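You operate a simulated robot arm through the tools that you are given. There is no shell and no other tool.

You are at the controls of a simulated robot arm. One attempt, no reset.

Task
Put things in order on the top of the large grey steel plate. At the end: the short hinge pin with the cream cap stands where the spacer block painted orange stood; the small brush with the green back is on the thin square plate; the dark hinge pin with the green cap stands on top of the steel block with the purple end; the spacer block painted orange stands where the small brush with the green back stood; whatever was shut is shut again. Leave all else as you found it, and nothing knocked over.

The check looks at the end state, three seconds after you hand in, the way a careful person would. Anything else that was tipped, shoved, dropped, spilled or broken makes it a failure. A push-on lid holds only when it is set on centred and level and pressed home; a screw cap is set on level and turned clockwise until tight.

Robot
A 6-joint arm with a two-finger gripper, fixed in place. Base frame: the origin is at the foot of the arm, x ahead of it, y to its left, z up; the work surface is at about z = 0. Lengths are in cm, angles in rad, forces in N, time in s.
With the tool pointing down near the work surface it reaches from about 24 to 62 cm from the base axis. Its first joint turns from -1.152 to 1.152 rad. Payload 1.37 kg.
Tool frame: the origin (TCP) lies between the finger pads and is the grasp point; the fingertips stand 2.2 cm ahead of it; z points along the fingers, y is the line along which they close. Largest opening 9.2 cm; the body of the gripper starts 6.5 cm behind the TCP.
Orientation is that of the tool frame in the base frame, as a unit quaternion [w, x, y, z]. With the fingers straight down and closing along the base's y, the tool's x points along the base's -x, its y along +y and its z along -z.

Tools
- The arm moves only by the tool step_arm. Its argument "steps" is a list of rows, each an object (a shift or turn left out is 0, a gripper value left out holds the last) with "delta_rot": the turn, a rotation vector about the base's x, y, z in rad, a list of three; "translation": the shift along the base's x, y, z in cm, a list of three; "hand": the opening, from 0 (shut) to 1 (fully open). In form: [{"delta_rot": [wx, wy, wz], "translation": [x, y, z], "hand": hand}, ...]. A call has 1 to 20 rows; each row shifts and turns the commanded pose from where the row before left it. Rows are played at 5 a second. More than 5 cm and 0.15 rad between two rows, or a gripper value outside its range, and nothing of the call is played. Where a pose cannot be reached the arm comes as near as it can. A force on the tool above 40 N (or 10 N above the force at the start of the call, whichever is more), or a blocked arm, ends the call early, and 0.2 s more pass. Each finger halts on what it meets, pressing with about 26 N; the grip force reading is that of the motor and also rises with nothing between the fingers. The clock runs only during rows and for 0.2 s after the last one: add rows that do not move to give the fingers time. The reply holds the time, the measured pose of the TCP, the force on the tool along the base axes, the opening and the grip force, in the units named above and with some noise, with the torque about the TCP (base axes, N m) and any sound that the robot's microphone picked up, and new pictures: "show" is both (left out), scene, wrist or none.
- Cameras (640 x 400 px; columns grow to the right, rows downward): "scene" is fixed at [3.07, -43.16, 55.76]; the picture's right is [0.81, -0.59, 0.00], its down [-0.38, -0.52, -0.76] and it looks along [0.45, 0.61, -0.65] (base axes); focal length 256 px, centre (320, 200). "wrist" rides on the gripper at [7.1, 1.9, -10.2] in the tool frame; the picture's right is [-0.26, 0.97, 0.00], its down [-0.75, -0.20, -0.63] and it looks along [-0.60, -0.16, 0.78] (tool axes); focal length 280 px, centre (320, 200). There is no depth. A picture from a camera that has moved, and an enlarged one, comes with that camera's place and axes in the base frame and with its lens. The place of the scene camera against the robot may be out by one fixed shift of up to 2.5 cm in any direction.
- zoom(camera, box): a new picture of the part [left, top, right, bottom] of that camera's present view, enlarged. It takes no simulated time.
- close_job(): hands the job in; it is judged then, once.

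Places have to be worked out from the pictures, the camera data and where the tool is seen. Open the gripper and draw the arm clear of the work before you hand the job in, unless the task says otherwise.

The tools are called after "Call:" as name(argument=value, ...) on one line, values as JSON. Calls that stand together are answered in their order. step_arm: Moves the arm, as the interface text tells. Its arguments: {"type":"object","properties":{"steps":{"type":"array"},"show":{"type":"string","enum":["both","scene","wrist","none"]}},"required":["steps"]} The other tools are called the same way: zoom (camera, box) takes an enlarged picture of a part of a camera's view; close_job () hands the job in.

At the start:

```text
time_s: 0.0
eef_pos: [35.36, -2.18, 32.26]
tcp_rot: [0.0, 0.0, 1.0, 0.0]
ft_force: [0.7, -0.4, -1.3]
ft_torque: [0.0, 0.01, -0.02]
grip_width: 9.19
gripper_force: 0.2
```

scene: 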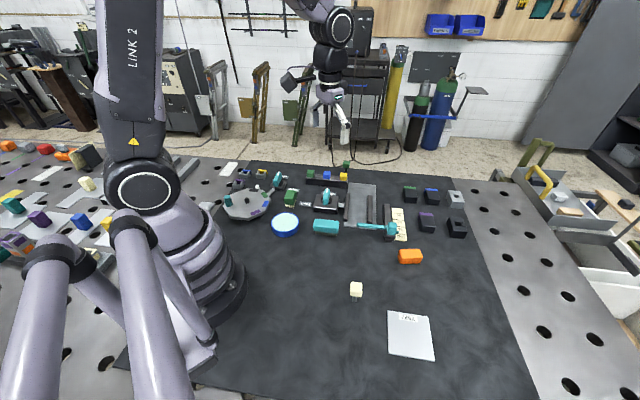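
wrist: 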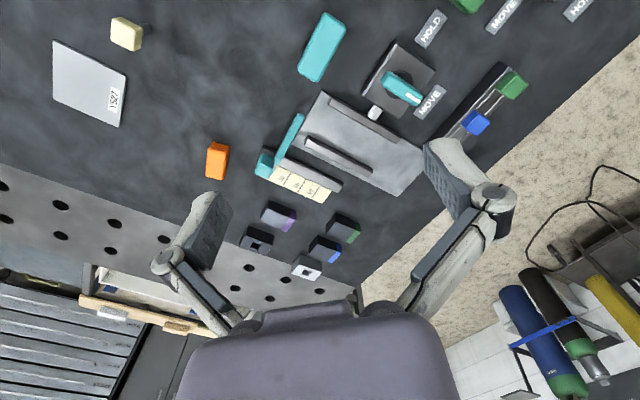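

I begin by looking closer at the scene and wrist views to identify the objects named in the task.

Call:
zoom(camera="scene", box=[210, 150, 370, 250])

Call:
zoom(camera="scene", box=[330, 170, 490, 270])

Call:
zoom(camera="wrist", box=[200, 60, 440, 210])

Call:
zoom(camera="wrist", box=[200, 170, 400, 295])

Call:
zoom(camera="scene", box=[310, 240, 470, 370])

```text
4.00 times, centred on (290, 200) of scene
camera zoom: at [3.07, -43.16, 55.76], right [0.81, -0.59, 0.0], down [-0.38, -0.52, -0.76], along [0.45, 0.61, -0.65], focal length 1023 px, centre (440, 200)
```

zoom: 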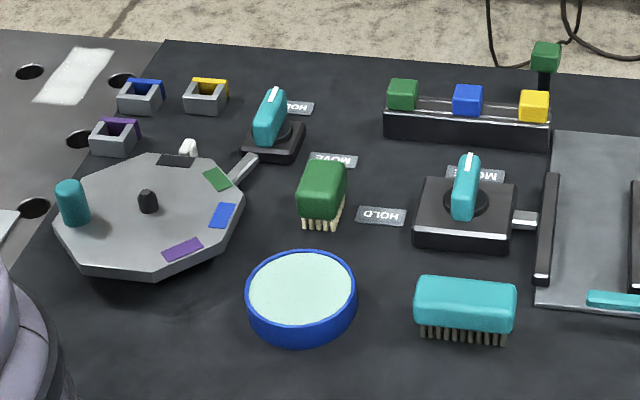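

```text
4.00 times, centred on (410, 220) of scene
camera zoom: at [3.07, -43.16, 55.76], right [0.81, -0.59, 0.0], down [-0.38, -0.52, -0.76], along [0.45, 0.61, -0.65], focal length 1023 px, centre (-40, 120)
```

zoom: 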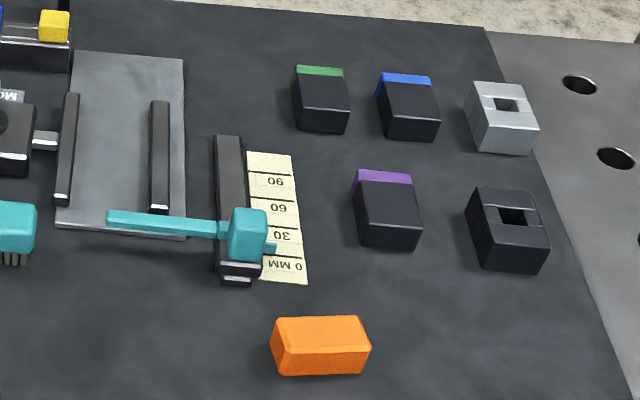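

```text
2.67 times, centred on (320, 135) of wrist
camera zoom: at [28.34, -0.35, 42.58], right [0.26, 0.97, 0.0], down [0.75, -0.2, 0.63], along [0.6, -0.16, -0.78], focal length 748 px, centre (320, 373)
```

zoom: 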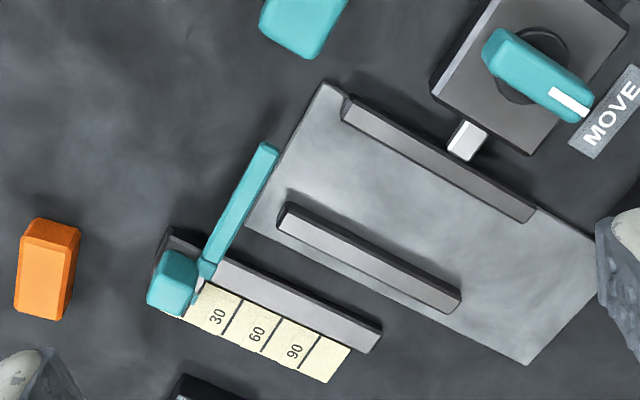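

```text
3.20 times, centred on (300, 232) of wrist
camera zoom: at [28.34, -0.35, 42.58], right [0.26, 0.97, 0.0], down [0.75, -0.2, 0.63], along [0.6, -0.16, -0.78], focal length 897 px, centre (384, 96)
```

zoom: 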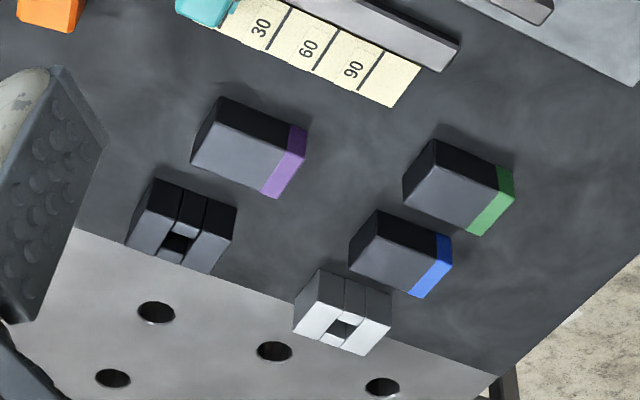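

```text
3.08 times, centred on (390, 305) of scene
camera zoom: at [3.07, -43.16, 55.76], right [0.81, -0.59, 0.0], down [-0.38, -0.52, -0.76], along [0.45, 0.61, -0.65], focal length 787 px, centre (105, -123)
```

zoom: 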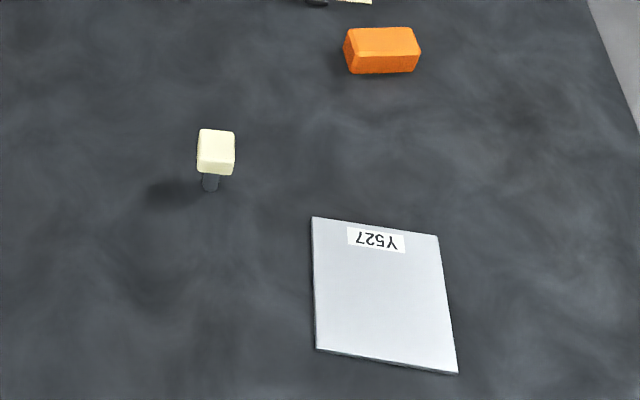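

The rack with coloured pins at the back needs a closer look, as do the small brush and the blocks.

Call:
zoom(camera="scene", box=[296, 150, 376, 200])

Call:
zoom(camera="scene", box=[220, 155, 300, 205])

Call:
zoom(camera="wrist", box=[420, 40, 580, 140])

Call:
zoom(camera="wrist", box=[400, 0, 640, 150])

Call:
zoom(camera="scene", box=[280, 180, 360, 240])

```text
8.00 times, centred on (336, 175) of scene
camera zoom: at [3.07, -43.16, 55.76], right [0.81, -0.59, 0.0], down [-0.38, -0.52, -0.76], along [0.45, 0.61, -0.65], focal length 2045 px, centre (192, 400)
```

zoom: 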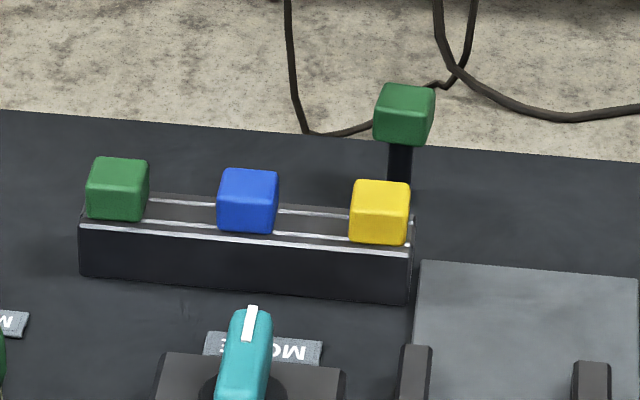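

```text
8.00 times, centred on (260, 180) of scene
camera zoom: at [3.07, -43.16, 55.76], right [0.81, -0.59, 0.0], down [-0.38, -0.52, -0.76], along [0.45, 0.61, -0.65], focal length 2045 px, centre (800, 360)
```

zoom: 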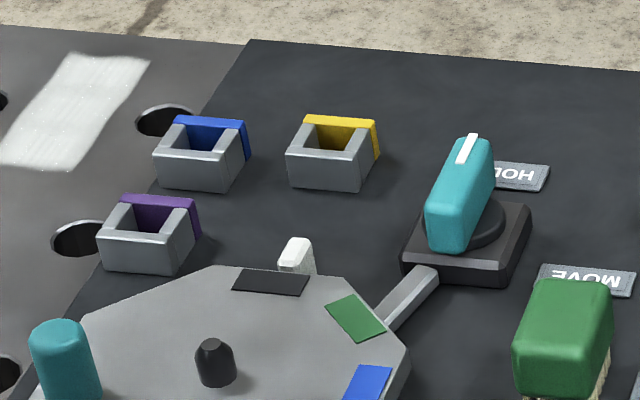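

```text
4.00 times, centred on (500, 90) of wrist
camera zoom: at [28.34, -0.35, 42.58], right [0.26, 0.97, 0.0], down [0.75, -0.2, 0.63], along [0.6, -0.16, -0.78], focal length 1122 px, centre (-400, 640)
```

zoom: 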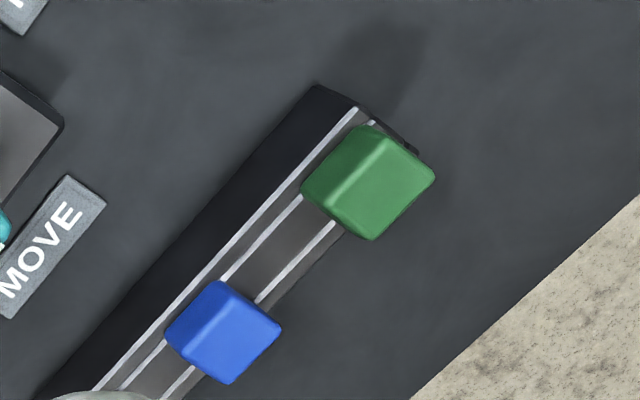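

```text
2.67 times, centred on (520, 75) of wrist
camera zoom: at [28.34, -0.35, 42.58], right [0.26, 0.97, 0.0], down [0.75, -0.2, 0.63], along [0.6, -0.16, -0.78], focal length 748 px, centre (-213, 533)
```

zoom: 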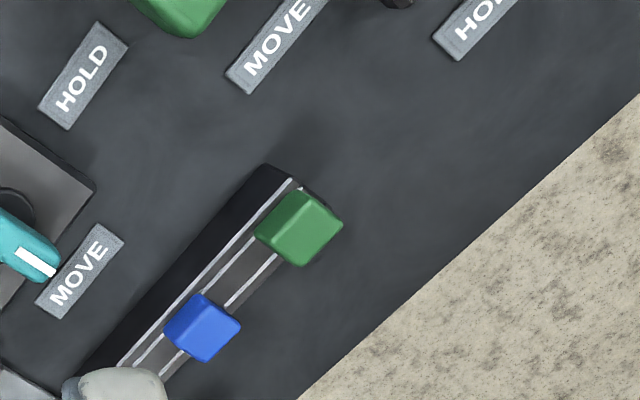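

```text
6.67 times, centred on (320, 210) of scene
camera zoom: at [3.07, -43.16, 55.76], right [0.81, -0.59, 0.0], down [-0.38, -0.52, -0.76], along [0.45, 0.61, -0.65], focal length 1704 px, centre (320, 133)
```

zoom: 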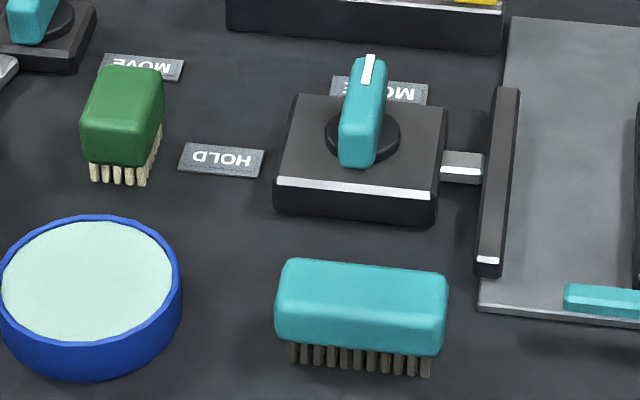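

Everything lies on the mat; the dark green-capped pin seems to stand alone behind the rack, near (57, 14). I'll move the wrist camera there for a better look, staying high.

Call:
step_arm(steps=[{"translation": [1.5, 3.9, -1.6], "hand": 1}, {"translation": [1.5, 3.9, -1.6]}, {"translation": [1.5, 3.9, -1.6]}, {"translation": [1.5, 3.9, -1.6]}, {"translation": [1.5, 3.9, -1.6]}, {}], show="both")

```text
time_s: 1.4
eef_pos: [43.23, 17.1, 24.15]
tcp_rot: [0.0, 0.0, 1.0, 0.0]
ft_force: [0.1, -1.4, 0.3]
ft_torque: [-0.01, -0.01, 0.0]
grip_width: 9.19
gripper_force: 0.1
camera wrist: at [36.1, 18.92, 34.56], right [0.26, 0.96, 0.0], down [0.75, -0.2, 0.63], along [0.6, -0.16, -0.78], focal length 280 px, centre (320, 200)
```

scene: 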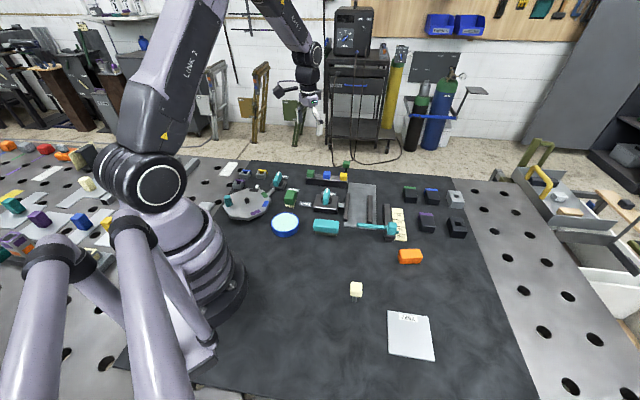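
wrist: 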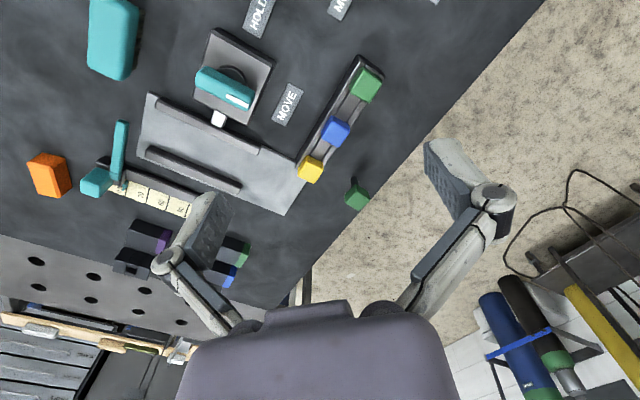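

The lone green-capped pin is now visible near (357,196) in the wrist view. I zoom on it, the rack, and the purple block.

Call:
zoom(camera="wrist", box=[280, 50, 440, 230])

Call:
zoom(camera="wrist", box=[320, 160, 400, 220])

Call:
zoom(camera="scene", box=[326, 155, 366, 190])

```text
2.22 times, centred on (360, 140) of wrist
camera zoom: at [36.1, 18.92, 34.56], right [0.26, 0.96, 0.0], down [0.75, -0.2, 0.63], along [0.6, -0.16, -0.78], focal length 623 px, centre (231, 333)
```

zoom: 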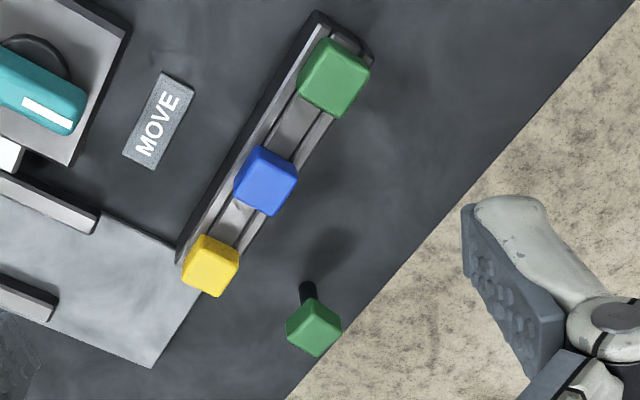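

```text
6.67 times, centred on (360, 190) of wrist
camera zoom: at [36.1, 18.92, 34.56], right [0.26, 0.96, 0.0], down [0.75, -0.2, 0.63], along [0.6, -0.16, -0.78], focal length 1869 px, centre (53, 267)
```

zoom: 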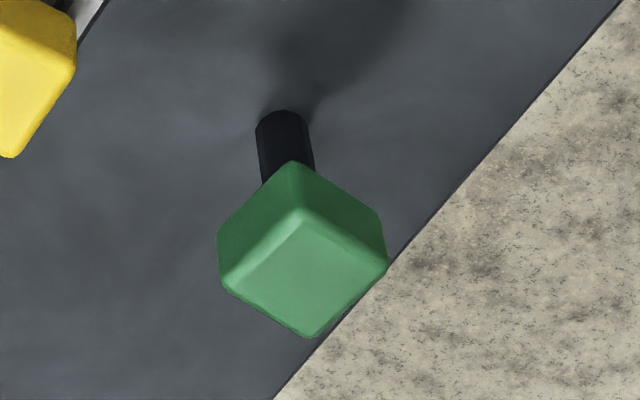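

```text
11.43 times, centred on (346, 172) of scene
camera zoom: at [3.07, -43.16, 55.76], right [0.81, -0.59, 0.0], down [-0.38, -0.52, -0.76], along [0.45, 0.61, -0.65], focal length 2922 px, centre (23, 514)
```

zoom: 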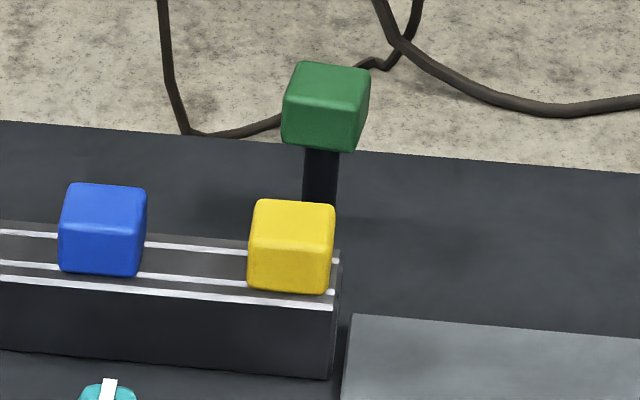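

The lone pin has a dark stem and green cap, near (60, 18), about 5.2 cm tall, so it is the one named; the rack pieces stay as they are. Next I hover over the green brush, near (33.5, 14), to measure it.

Call:
step_arm(steps=[{"translation": [-3, -1.1, -2.0]}, {"translation": [-3, -1.1, -2.0]}, {"translation": [-3, -1.1, -2.0]}, {}], show="wrist")

```text
time_s: 2.4
eef_pos: [33.84, 14.02, 18.18]
tcp_rot: [0.0, 0.0, 1.0, 0.0]
ft_force: [-0.3, 0.4, 0.0]
ft_torque: [0.01, -0.04, -0.01]
grip_width: 9.16
gripper_force: 0.1
camera wrist: at [26.79, 15.87, 28.61], right [0.26, 0.97, 0.0], down [0.75, -0.2, 0.63], along [0.6, -0.16, -0.78], focal length 280 px, centre (320, 200)
```

wrist: 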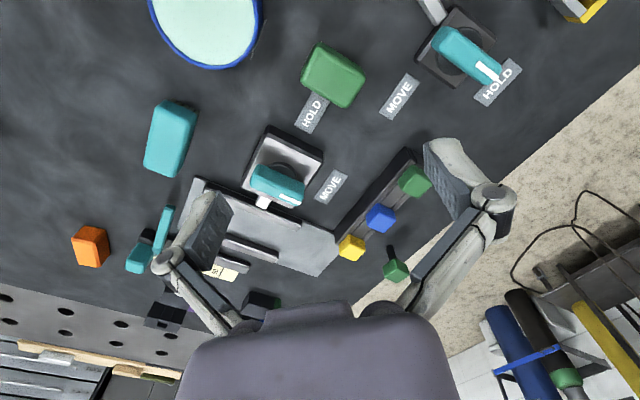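

The green brush appears at about (333,74). I zoom in on it and on the surroundings to get its outline.

Call:
zoom(camera="wrist", box=[280, 25, 400, 145])

Call:
zoom(camera="scene", box=[270, 175, 320, 215])

```text
3.33 times, centred on (340, 85) of wrist
camera zoom: at [26.79, 15.87, 28.61], right [0.26, 0.97, 0.0], down [0.75, -0.2, 0.63], along [0.6, -0.16, -0.78], focal length 935 px, centre (253, 583)
```

zoom: 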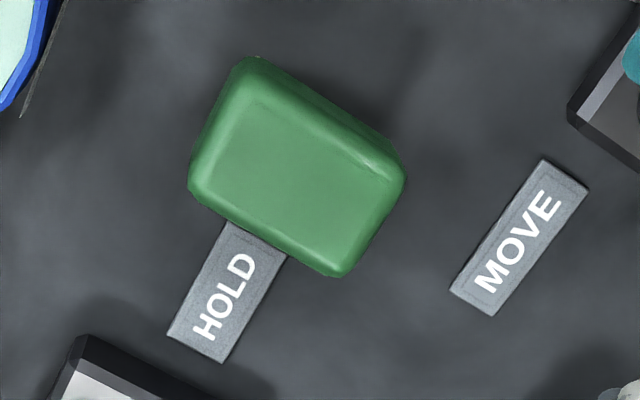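

```text
10.00 times, centred on (295, 195) of scene
camera zoom: at [3.07, -43.16, 55.76], right [0.81, -0.59, 0.0], down [-0.38, -0.52, -0.76], along [0.45, 0.61, -0.65], focal length 2557 px, centre (570, 250)
```

zoom: 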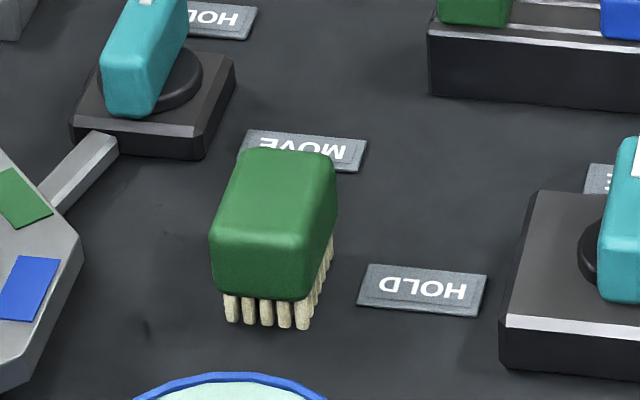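

The brush is roughly 4.6 × 3.1 cm, its long axis about 46° from base x, centred near (33.8, 15.0). I turn the tool so that it closes across the short side, go lower and look again.

Call:
step_arm(steps=[{"delta_rot": [0, 0, 0.134], "translation": [0, 0.2, -1.0]}, {"delta_rot": [0, 0, 0.134], "translation": [0, 0.2, -1.0]}, {"delta_rot": [0, 0, 0.134], "translation": [0, 0.2, -1.0]}, {"delta_rot": [0, 0, 0.134], "translation": [0, 0.2, -1.0]}, {"delta_rot": [0, 0, 0.134], "translation": [0, 0.2, -1.0]}, {"delta_rot": [0, 0, 0.133], "translation": [0, 0, -1.0]}, {"hand": 0.65}, {}], show="both")

```text
time_s: 4.2
eef_pos: [33.96, 15.04, 12.23]
tcp_rot: [-0.001, -0.392, 0.92, 0.0]
ft_force: [-0.7, -0.2, -0.2]
ft_torque: [0.03, 0.04, -0.01]
grip_width: 5.96
gripper_force: 0.1
camera wrist: at [27.62, 11.21, 22.54], right [-0.51, 0.86, 0.0], down [0.67, 0.4, 0.62], along [0.54, 0.32, -0.78], focal length 280 px, centre (320, 200)
```

scene: 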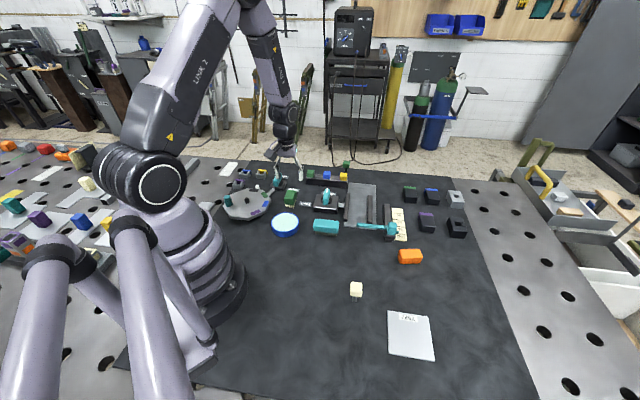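
wrist: 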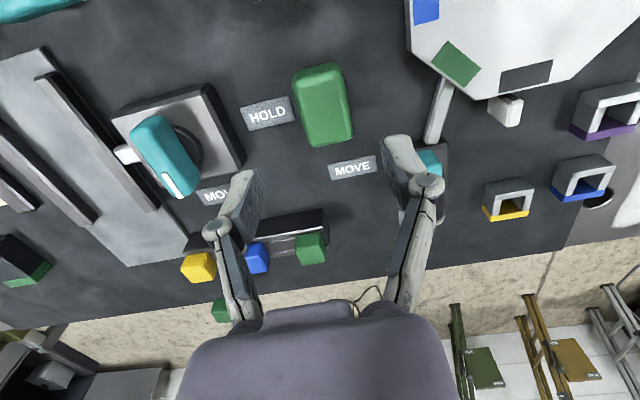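

The brush is now nearly aligned between the fingers. I zoom in to refine its angle and centre.

Call:
zoom(camera="wrist", box=[260, 45, 400, 165])

Call:
zoom(camera="scene", box=[260, 140, 340, 210])

```text
3.33 times, centred on (330, 105) of wrist
camera zoom: at [27.62, 11.21, 22.54], right [-0.51, 0.86, 0.0], down [0.67, 0.4, 0.62], along [0.54, 0.32, -0.78], focal length 935 px, centre (287, 517)
```

zoom: 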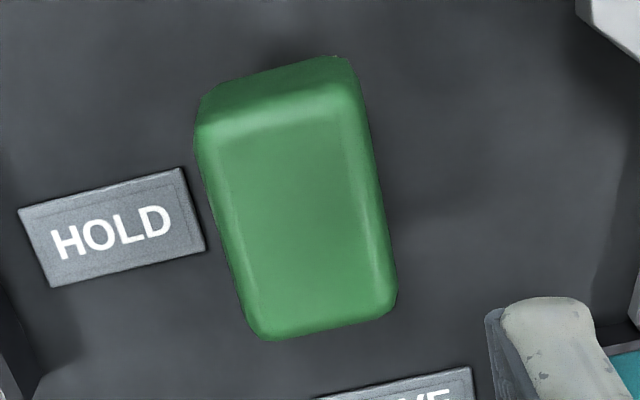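

```text
5.71 times, centred on (300, 175) of scene
camera zoom: at [3.07, -43.16, 55.76], right [0.81, -0.59, 0.0], down [-0.38, -0.52, -0.76], along [0.45, 0.61, -0.65], focal length 1461 px, centre (434, 343)
```

zoom: 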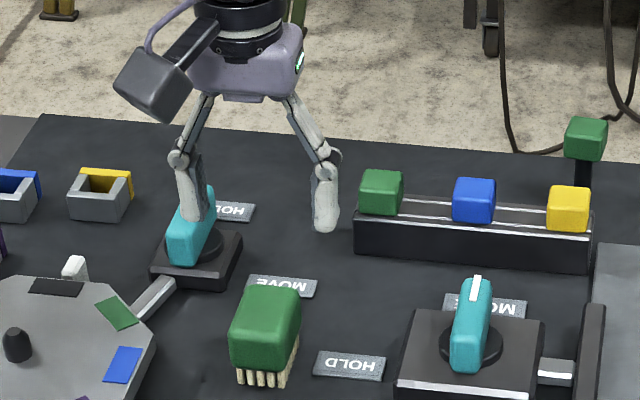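

Brush centre works out to about (33.65, 15.2), top about 3.5 cm high, and the tool is aligned to within a degree or so. I shift the small correction and descend to z ≈ 2.8, then look before closing.

Call:
step_arm(steps=[{"translation": [-0.27, 0.2, -2.5]}, {"translation": [0, 0, -2.5]}, {"translation": [0, 0, -2.0]}, {"translation": [0, 0, -1.5]}, {"translation": [0, 0, -1.0]}, {}], show="both")

```text
time_s: 5.6
eef_pos: [33.48, 15.19, 2.71]
tcp_rot: [0.0, -0.39, 0.921, 0.0]
ft_force: [-0.2, -0.5, -0.1]
ft_torque: [0.0, 0.0, 0.03]
grip_width: 5.98
gripper_force: 0.1
camera wrist: at [27.27, 11.35, 13.03], right [-0.51, 0.86, 0.0], down [0.67, 0.4, 0.63], along [0.54, 0.32, -0.78], focal length 280 px, centre (320, 200)
```

scene: 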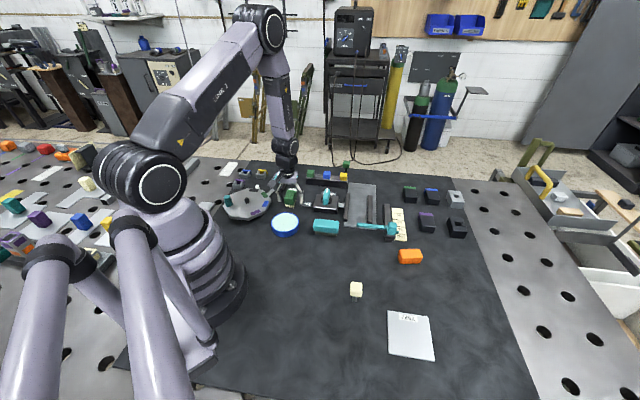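
wrist: 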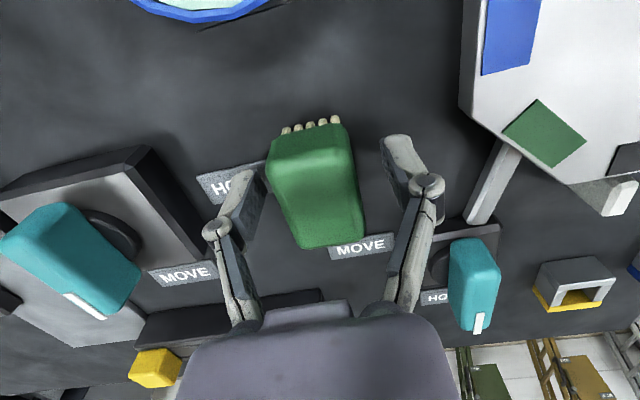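

The fingers straddle the brush with clearance on both sides. I close on it and check the width.

Call:
step_arm(steps=[{"hand": 0.3}, {"hand": 0.2}, {"hand": 0.2}, {}], show="both")

Call:
zoom(camera="scene", box=[255, 160, 335, 230])

```text
time_s: 6.6
eef_pos: [33.57, 15.23, 2.76]
tcp_rot: [0.0, -0.39, 0.921, 0.0]
ft_force: [-0.6, -0.6, 1.9]
ft_torque: [0.01, -0.01, 0.0]
grip_width: 3.26
gripper_force: 26.2
camera wrist: at [27.27, 11.35, 13.06], right [-0.51, 0.86, 0.0], down [0.67, 0.4, 0.63], along [0.54, 0.32, -0.78], focal length 280 px, centre (320, 200)
```

scene: 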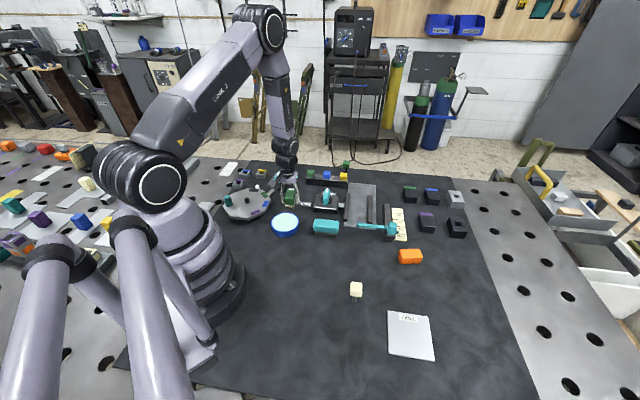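
wrist: 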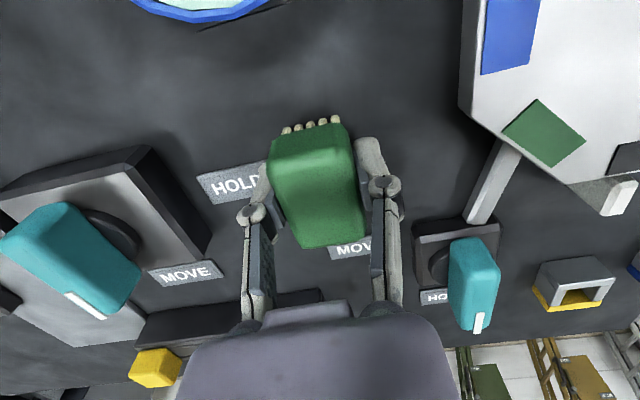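

```text
5.71 times, centred on (295, 195) of scene
camera zoom: at [3.07, -43.16, 55.76], right [0.81, -0.59, 0.0], down [-0.38, -0.52, -0.76], along [0.45, 0.61, -0.65], focal length 1461 px, centre (463, 229)
```

zoom: 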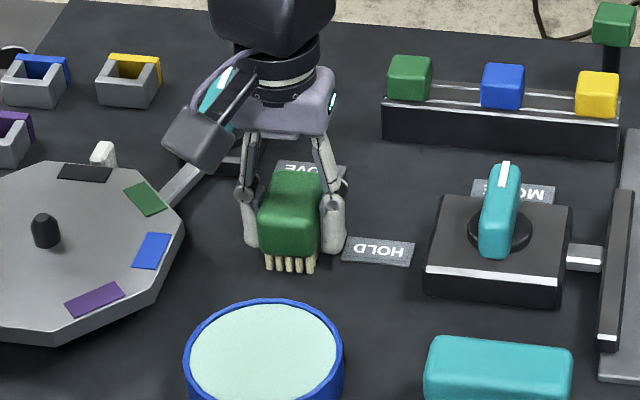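

The grip reads 3.26 cm on the brush, and it hasn't shifted, so I take (33.6, 15.2) as its old spot. I lift it and carry it high over to the thin plate, near (31.4, -35.7).

Call:
step_arm(steps=[{"translation": [0, 0, 1.5]}, {"translation": [0, 0, 3.5]}, {"translation": [0, 0, 4.5]}, {"translation": [0, 0, 4.5]}, {"translation": [-0.1, -4.5, 0]}, {"translation": [-0.2, -4.8, 0]}, {"translation": [-0.2, -4.8, 0]}, {"translation": [-0.2, -4.8, 0]}, {"translation": [-0.2, -4.8, 0]}, {"translation": [-0.2, -4.8, 0]}, {"translation": [-0.2, -4.8, 0]}, {"translation": [-0.2, -4.8, 0]}, {"translation": [-0.2, -4.8, 0]}, {"translation": [-0.2, -4.8, 0]}, {"translation": [-0.2, -2.5, 0]}, {}, {}], show="both")

```text
time_s: 10.2
eef_pos: [31.55, -35.05, 16.9]
tcp_rot: [0.0, -0.39, 0.921, 0.001]
ft_force: [-0.6, 0.2, -0.1]
ft_torque: [0.0, -0.02, 0.01]
grip_width: 3.26
gripper_force: 26.7
camera wrist: at [25.37, -38.88, 27.19], right [-0.51, 0.86, 0.0], down [0.67, 0.4, 0.62], along [0.54, 0.32, -0.78], focal length 280 px, centre (320, 200)
```

scene: 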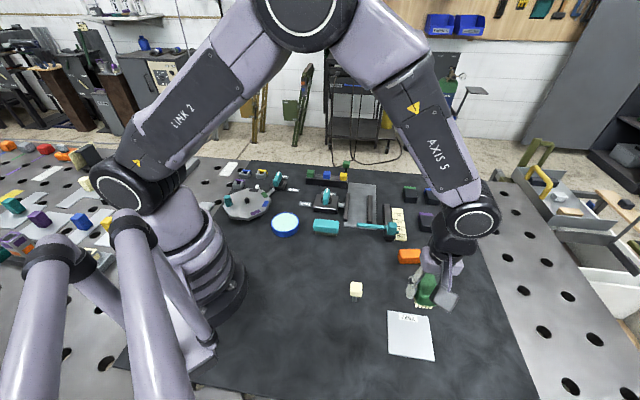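
wrist: 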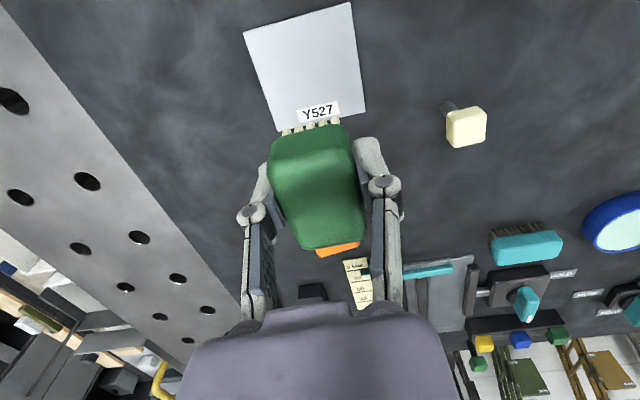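

The plate is about 9 cm square, centred near (31.85, -36.2), with its edges at 45° and aligned with the brush. I shift by (0.2, -1.15) and descend to just above it.

Call:
step_arm(steps=[{"translation": [0.2, -1.15, 0]}, {"translation": [0, 0, -4]}, {"translation": [0, 0, -4]}, {"translation": [0, 0, -2.5]}, {"translation": [0, 0, -1.5]}, {"translation": [0, 0, -0.8]}, {}, {}], show="both")

Call:
zoom(camera="scene", box=[370, 270, 470, 370])

```text
time_s: 12.0
eef_pos: [31.81, -36.05, 3.91]
tcp_rot: [0.0, -0.391, 0.92, -0.001]
ft_force: [0.3, 0.8, -0.3]
ft_torque: [0.0, 0.03, -0.01]
grip_width: 3.25
gripper_force: 25.6
camera wrist: at [25.5, -40.02, 14.26], right [-0.51, 0.86, 0.0], down [0.67, 0.4, 0.62], along [0.54, 0.32, -0.78], focal length 280 px, centre (320, 200)
```

scene: 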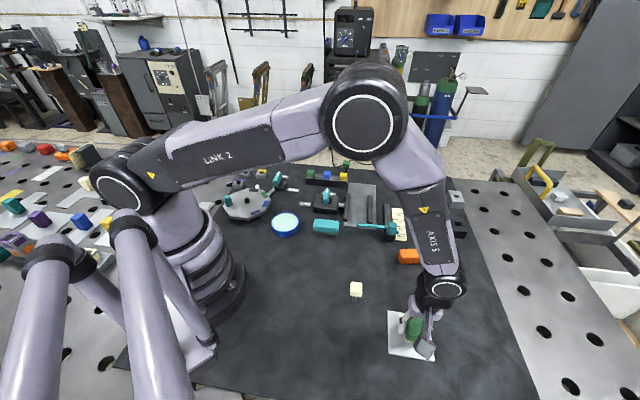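
wrist: 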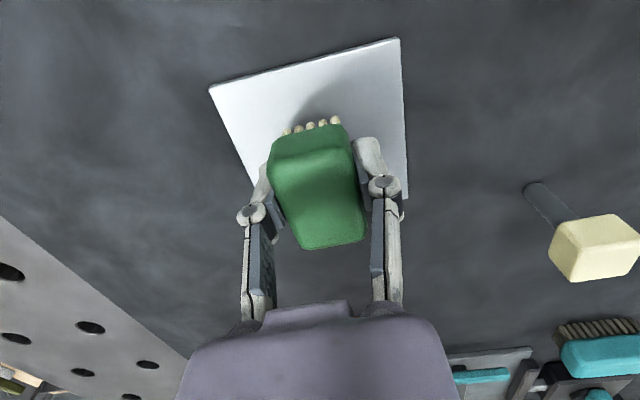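

```text
4.00 times, centred on (420, 320) of scene
camera zoom: at [3.07, -43.16, 55.76], right [0.81, -0.59, 0.0], down [-0.38, -0.52, -0.76], along [0.45, 0.61, -0.65], focal length 1023 px, centre (-80, -280)
```

zoom: 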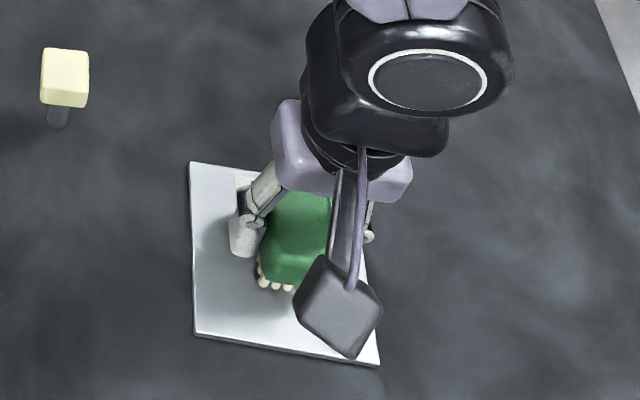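

The brush is over the plate's middle, with about 1 cm left to go. I creep down slowly, watching for a rise in force.

Call:
step_arm(steps=[{"translation": [0, 0, -0.3]}, {"translation": [0, 0, -0.2]}, {"translation": [0, 0, -0.1]}, {}], show="none")

```text
time_s: 13.0
eef_pos: [31.58, -36.14, 3.38]
tcp_rot: [0.0, -0.391, 0.921, 0.0]
ft_force: [0.0, -0.4, -0.5]
ft_torque: [-0.03, -0.02, -0.01]
grip_width: 3.27
gripper_force: 26.5
```

No contact yet at z ≈ 3.4. I continue in 0.1 cm steps.

Call:
step_arm(steps=[{"translation": [0, 0, -0.1]}, {"translation": [0, 0, -0.1]}, {}], show="none")

Call:
step_arm(steps=[{"translation": [0, 0, -0.05]}, {}], show="wrist")

```text
time_s: 13.8
eef_pos: [31.73, -36.14, 3.34]
tcp_rot: [0.0, -0.391, 0.92, -0.001]
ft_force: [-4.3, 0.0, 14.6]
ft_torque: [0.03, 0.12, 0.03]
grip_width: 3.25
gripper_force: 26.3
```

```text
time_s: 14.4
eef_pos: [31.8, -36.22, 3.18]
tcp_rot: [0.001, -0.391, 0.92, -0.001]
ft_force: [-2.1, -1.9, 17.1]
ft_torque: [-0.03, 0.02, 0.02]
grip_width: 3.25
gripper_force: 26.1
camera wrist: at [25.51, -40.03, 13.57], right [-0.51, 0.86, 0.0], down [0.67, 0.4, 0.63], along [0.54, 0.32, -0.78], focal length 280 px, centre (320, 200)
```

wrist: 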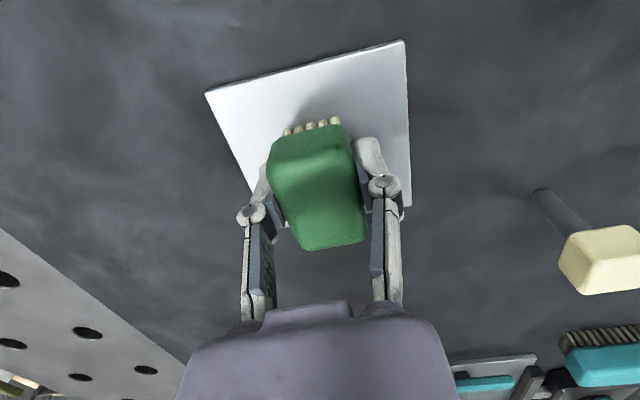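

The brush is touching the plate (about 17 N upward). I ease off a little, open the fingers and rise straight up.

Call:
step_arm(steps=[{"translation": [0, 0, 0.12]}, {}, {"hand": 0.42}, {"hand": 0.5}, {"hand": 0.58}, {}], show="wrist")

Call:
step_arm(steps=[{"translation": [0, 0, 1.5]}, {"translation": [0, 0, 2.5]}, {"translation": [0, 0, 4]}, {"translation": [0, 0, 4]}, {}], show="both")

```text
time_s: 15.8
eef_pos: [31.68, -36.04, 3.4]
tcp_rot: [0.0, -0.391, 0.92, 0.001]
ft_force: [-0.3, 0.9, 0.5]
ft_torque: [0.02, -0.01, -0.04]
grip_width: 5.35
gripper_force: 0.1
camera wrist: at [25.44, -39.97, 13.62], right [-0.51, 0.86, 0.0], down [0.67, 0.4, 0.62], along [0.54, 0.32, -0.78], focal length 280 px, centre (320, 200)
```

wrist: 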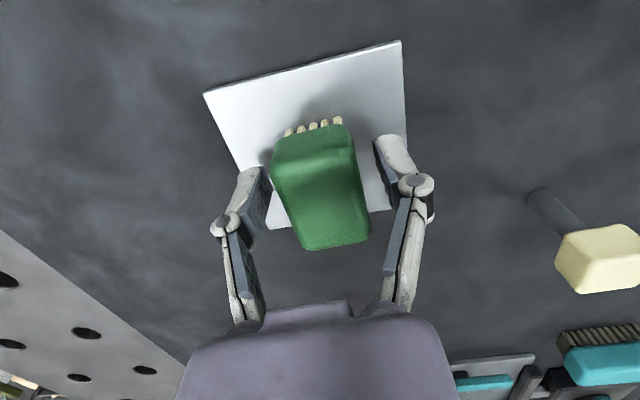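

```text
time_s: 17.0
eef_pos: [31.63, -36.01, 15.46]
tcp_rot: [0.0, -0.39, 0.921, 0.0]
ft_force: [-0.2, 0.2, -0.7]
ft_torque: [0.0, -0.02, 0.0]
grip_width: 5.32
gripper_force: 0.0
camera wrist: at [25.32, -39.91, 25.75], right [-0.51, 0.86, 0.0], down [0.67, 0.4, 0.62], along [0.54, 0.32, -0.78], focal length 280 px, centre (320, 200)
```

scene: 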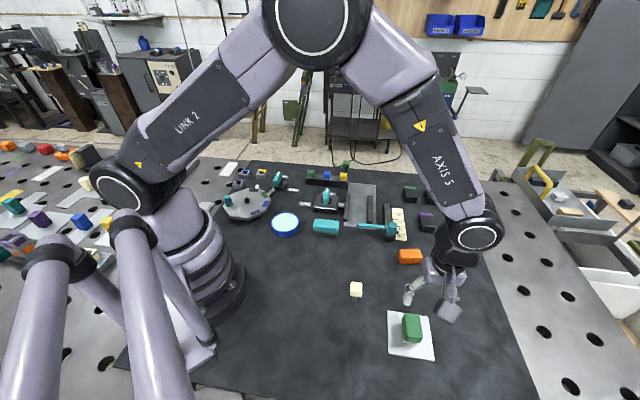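
wrist: 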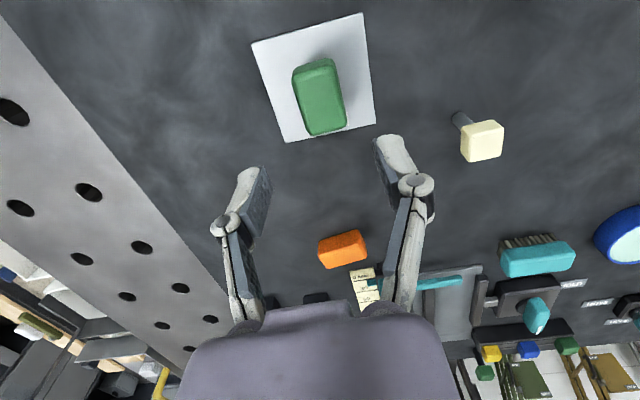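

The brush rests upright in the middle of the plate and the plate hasn't moved. Next is the orange block, near (47.2, -23.3); I hover above it to measure.

Call:
step_arm(steps=[{"translation": [3.09, 2.58, 0]}, {"translation": [3.09, 2.58, 0]}, {"translation": [3.09, 2.58, 0]}, {"translation": [3.09, 2.58, 0]}, {"translation": [3.09, 2.58, 0]}, {}, {}], show="wrist")

Call:
zoom(camera="wrist", box=[260, 30, 400, 150])

```text
time_s: 18.6
eef_pos: [47.23, -22.93, 15.24]
tcp_rot: [0.0, -0.39, 0.921, 0.0]
ft_force: [-1.1, 0.7, 1.1]
ft_torque: [0.0, -0.02, -0.02]
grip_width: 5.33
gripper_force: 0.1
camera wrist: at [41.01, -26.8, 25.57], right [-0.51, 0.86, 0.0], down [0.67, 0.4, 0.62], along [0.54, 0.32, -0.78], focal length 280 px, centre (320, 200)
```

wrist: 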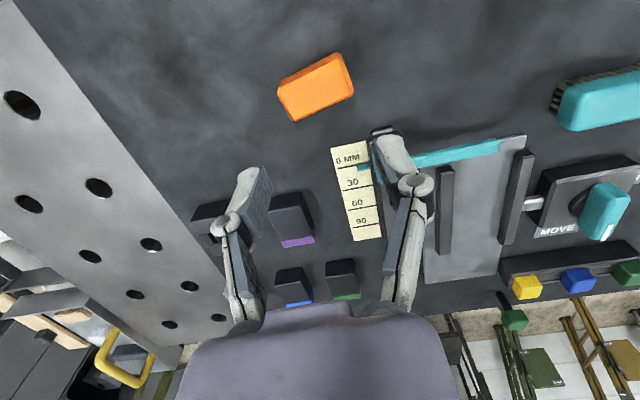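

```text
3.33 times, centred on (330, 90) of wrist
camera zoom: at [41.01, -26.8, 25.57], right [-0.51, 0.86, 0.0], down [0.67, 0.4, 0.62], along [0.54, 0.32, -0.78], focal length 935 px, centre (287, 567)
```

zoom: 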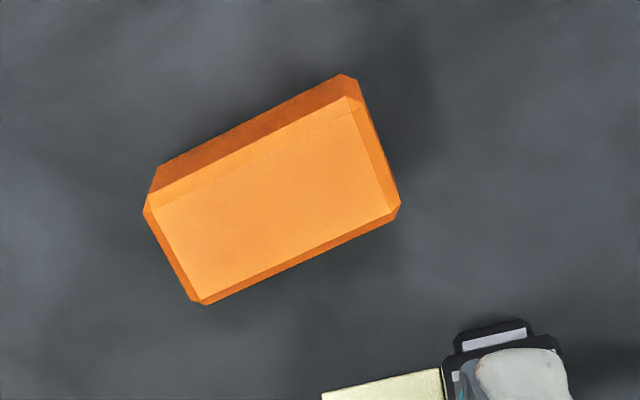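

The orange block measures about 5.4 × 2.75 × 2.6 cm, long axis at about 146°, centred near (47.4, -23.3). I turn the tool about -80° to grip across its short side, coming down to z ≈ 10 for a check.

Call:
step_arm(steps=[{"delta_rot": [0, 0, -0.1405], "translation": [0.02, -0.03, -0.5]}, {"delta_rot": [0, 0, -0.1405], "translation": [0.02, -0.03, -0.5]}, {"delta_rot": [0, 0, -0.1405], "translation": [0.02, -0.03, -0.5]}, {"delta_rot": [0, 0, -0.1405], "translation": [0.02, -0.03, -0.5]}, {"delta_rot": [0, 0, -0.1405], "translation": [0, -0.03, -0.5]}, {"delta_rot": [0, 0, -0.1405], "translation": [0, -0.03, -0.5]}, {"delta_rot": [0, 0, -0.1405], "translation": [0, 0, -0.5]}, {"delta_rot": [0, 0, -0.1405], "translation": [0, 0, -0.5]}, {"delta_rot": [0, 0, -0.1405], "translation": [0, 0, -0.5]}, {"delta_rot": [0, 0, -0.1405], "translation": [0, 0, -0.5]}, {}, {}], show="wrist")

Call:
zoom(camera="wrist", box=[250, 50, 390, 180])

```text
time_s: 21.2
eef_pos: [47.5, -23.3, 10.13]
tcp_rot: [0.0, 0.297, 0.955, 0.0]
ft_force: [-0.3, -0.2, 0.2]
ft_torque: [0.0, 0.03, -0.01]
grip_width: 5.36
gripper_force: 0.2
camera wrist: at [42.65, -17.8, 20.47], right [0.76, 0.65, 0.0], down [0.5, -0.6, 0.63], along [0.4, -0.48, -0.78], focal length 280 px, centre (320, 200)
```

wrist: 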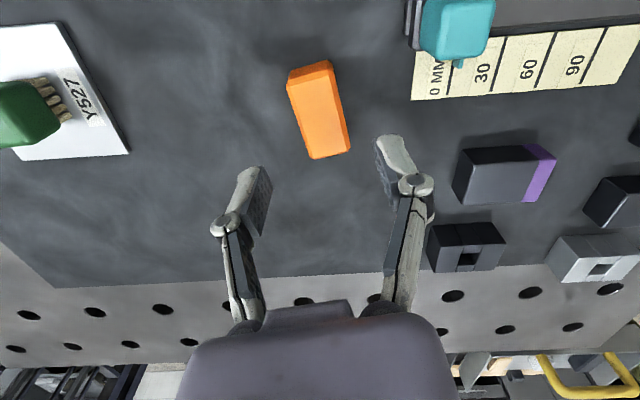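

```text
3.08 times, centred on (320, 115) of wrist
camera zoom: at [42.65, -17.8, 20.47], right [0.76, 0.65, 0.0], down [0.5, -0.6, 0.63], along [0.4, -0.48, -0.78], focal length 863 px, centre (320, 462)
```

zoom: 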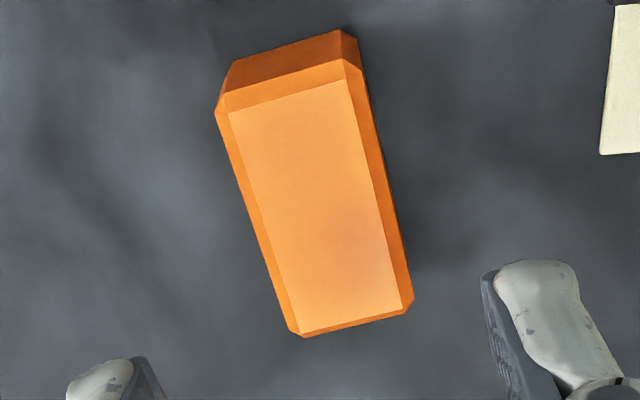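

The block sits centred under the tool and aligned to within half a degree; its spot is about (47.5, -23.4). I descend to z ≈ 2.6 and check before closing.

Call:
step_arm(steps=[{"translation": [0.1, -0.05, -2.5]}, {"translation": [0, 0, -2.5]}, {"translation": [0, 0, -1.6]}, {"translation": [0, 0, -1.0]}, {}, {}], show="wrist")

```text
time_s: 22.6
eef_pos: [47.39, -23.47, 2.69]
tcp_rot: [0.0, 0.296, 0.955, -0.001]
ft_force: [0.8, -0.2, -0.3]
ft_torque: [0.0, -0.01, 0.03]
grip_width: 5.31
gripper_force: 0.1
camera wrist: at [42.66, -17.88, 12.93], right [0.76, 0.65, 0.0], down [0.51, -0.59, 0.63], along [0.4, -0.48, -0.78], focal length 280 px, centre (320, 200)
```

wrist: 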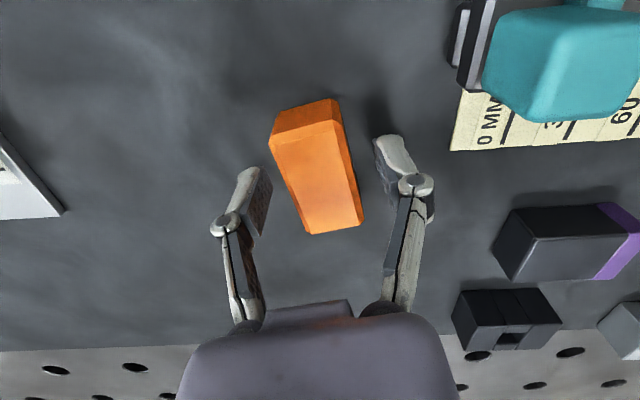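

The block is centred between the pads. I close on it.

Call:
step_arm(steps=[{"hand": 0.28}, {"hand": 0.15}, {"hand": 0.15}, {}], show="wrist")

```text
time_s: 23.6
eef_pos: [47.21, -23.43, 2.66]
tcp_rot: [0.0, 0.297, 0.955, 0.0]
ft_force: [0.6, -0.2, 0.6]
ft_torque: [-0.02, -0.03, -0.04]
grip_width: 2.94
gripper_force: 25.5
camera wrist: at [42.67, -17.88, 12.95], right [0.76, 0.65, 0.0], down [0.51, -0.59, 0.63], along [0.4, -0.48, -0.78], focal length 280 px, centre (320, 200)
```

wrist: 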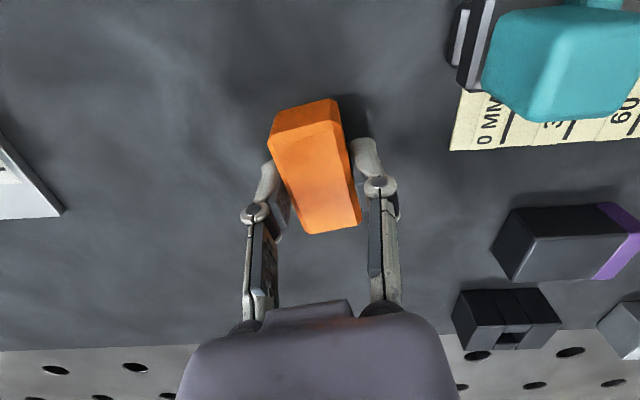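

Grip is firm at 2.94 cm. I lift the block and carry it to the brush's old spot, turning it +1.388 rad on the way so its long side lies as the brush did, clear of the HOLD label.

Call:
step_arm(steps=[{"translation": [0, 0, 1.5]}, {"translation": [0, 0, 3.0]}, {"translation": [0, 0, 4.0]}, {"translation": [0, 0, 4.0]}, {"delta_rot": [0, 0, 0.1388], "translation": [-1.373, 3.868, 0]}, {"delta_rot": [0, 0, 0.1388], "translation": [-1.373, 3.868, 0]}, {"delta_rot": [0, 0, 0.1388], "translation": [-1.373, 3.868, 0]}, {"delta_rot": [0, 0, 0.1388], "translation": [-1.373, 3.868, 0]}, {"delta_rot": [0, 0, 0.1388], "translation": [-1.373, 3.868, 0]}, {"delta_rot": [0, 0, 0.1388], "translation": [-1.373, 3.868, 0]}, {"delta_rot": [0, 0, 0.1388], "translation": [-1.373, 3.868, 0]}, {"delta_rot": [0, 0, 0.1388], "translation": [-1.373, 3.868, 0]}, {"delta_rot": [0, 0, 0.1388], "translation": [-1.373, 3.868, 0]}, {"delta_rot": [0, 0, 0.1388], "translation": [-1.373, 3.868, 0]}, {}, {}], show="both")

```text
time_s: 27.0
eef_pos: [33.45, 15.16, 15.33]
tcp_rot: [0.0, -0.383, 0.924, 0.0]
ft_force: [-0.5, -0.1, -1.1]
ft_torque: [0.01, -0.02, 0.01]
grip_width: 2.93
gripper_force: 26.0
camera wrist: at [27.08, 11.51, 25.7], right [-0.5, 0.87, 0.0], down [0.68, 0.39, 0.63], along [0.54, 0.31, -0.78], focal length 280 px, centre (320, 200)
```

scene: 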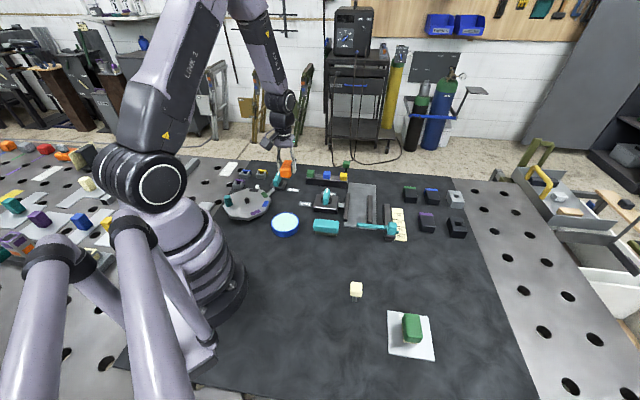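
wrist: 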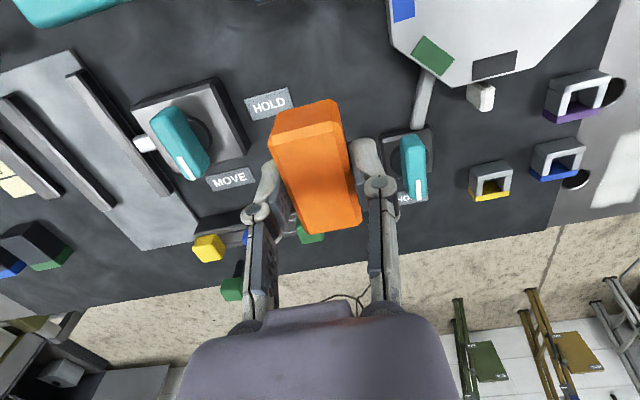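

The block hangs at (33.45, 15.2), right over the brush's old place. I add a +0.1 cm correction and descend to just above the mat.

Call:
step_arm(steps=[{"translation": [0.1, 0, -4]}, {"translation": [0, 0, -4]}, {"translation": [0, 0, -2.5]}, {"translation": [0, 0, -1.3]}, {"translation": [0, 0, -0.3]}, {}, {}], show="both")

Call:
zoom(camera="scene", box=[250, 160, 330, 230])

```text
time_s: 28.6
eef_pos: [33.59, 15.12, 3.19]
tcp_rot: [0.0, -0.382, 0.924, 0.0]
ft_force: [-0.5, 0.0, -1.7]
ft_torque: [0.01, -0.02, 0.0]
grip_width: 2.95
gripper_force: 26.3
camera wrist: at [27.38, 11.37, 13.42], right [-0.5, 0.87, 0.0], down [0.68, 0.39, 0.63], along [0.54, 0.31, -0.78], focal length 280 px, centre (320, 200)
```

scene: 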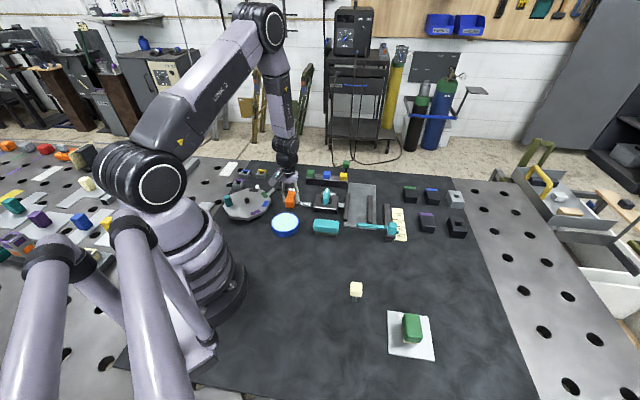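
wrist: 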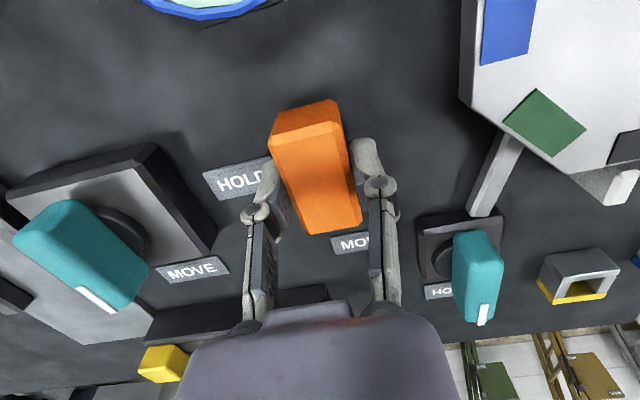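

```text
5.71 times, centred on (290, 195) of scene
camera zoom: at [3.07, -43.16, 55.76], right [0.81, -0.59, 0.0], down [-0.38, -0.52, -0.76], along [0.45, 0.61, -0.65], focal length 1461 px, centre (491, 229)
```

zoom: 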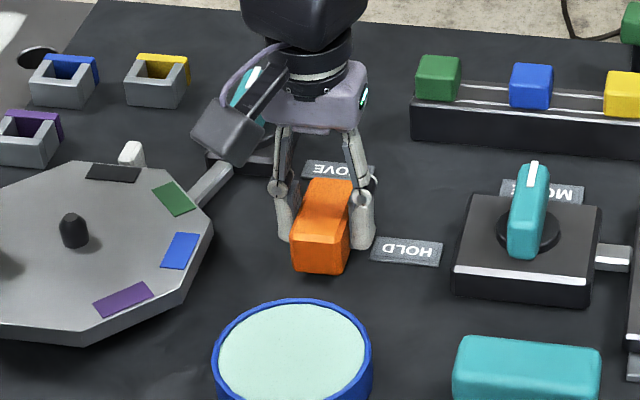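

It's 0.4 cm above the mat and clear of the labels. I creep down to contact.

Call:
step_arm(steps=[{"translation": [0, 0, -0.2]}, {"translation": [0, 0, -0.1]}, {}], show="none")

Call:
step_arm(steps=[{"translation": [0, 0, -0.08]}, {}], show="none")

```text
time_s: 29.4
eef_pos: [33.69, 15.16, 2.81]
tcp_rot: [0.0, -0.383, 0.924, 0.0]
ft_force: [0.4, -0.5, -1.0]
ft_torque: [0.05, -0.02, 0.0]
grip_width: 2.94
gripper_force: 26.0
```

```text
time_s: 30.0
eef_pos: [33.72, 15.22, 2.69]
tcp_rot: [0.0, -0.383, 0.924, 0.0]
ft_force: [-0.2, -0.5, -1.1]
ft_torque: [-0.01, -0.02, -0.01]
grip_width: 2.96
gripper_force: 25.9
```

No contact yet at commanded z ≈ 2.69. I take two more small steps.

Call:
step_arm(steps=[{"translation": [0, 0, -0.06]}, {}], show="none")

Call:
step_arm(steps=[{"translation": [0, 0, -0.06]}, {}], show="none")

```text
time_s: 30.6
eef_pos: [33.76, 15.11, 2.75]
tcp_rot: [0.0, -0.383, 0.924, 0.0]
ft_force: [-0.8, 0.5, -1.2]
ft_torque: [0.02, 0.01, 0.01]
grip_width: 2.94
gripper_force: 26.2
```

```text
time_s: 31.2
eef_pos: [33.74, 15.12, 2.63]
tcp_rot: [0.001, -0.383, 0.924, 0.001]
ft_force: [-6.9, 2.0, 16.3]
ft_torque: [0.15, 0.07, 0.02]
grip_width: 2.93
gripper_force: 26.1
```

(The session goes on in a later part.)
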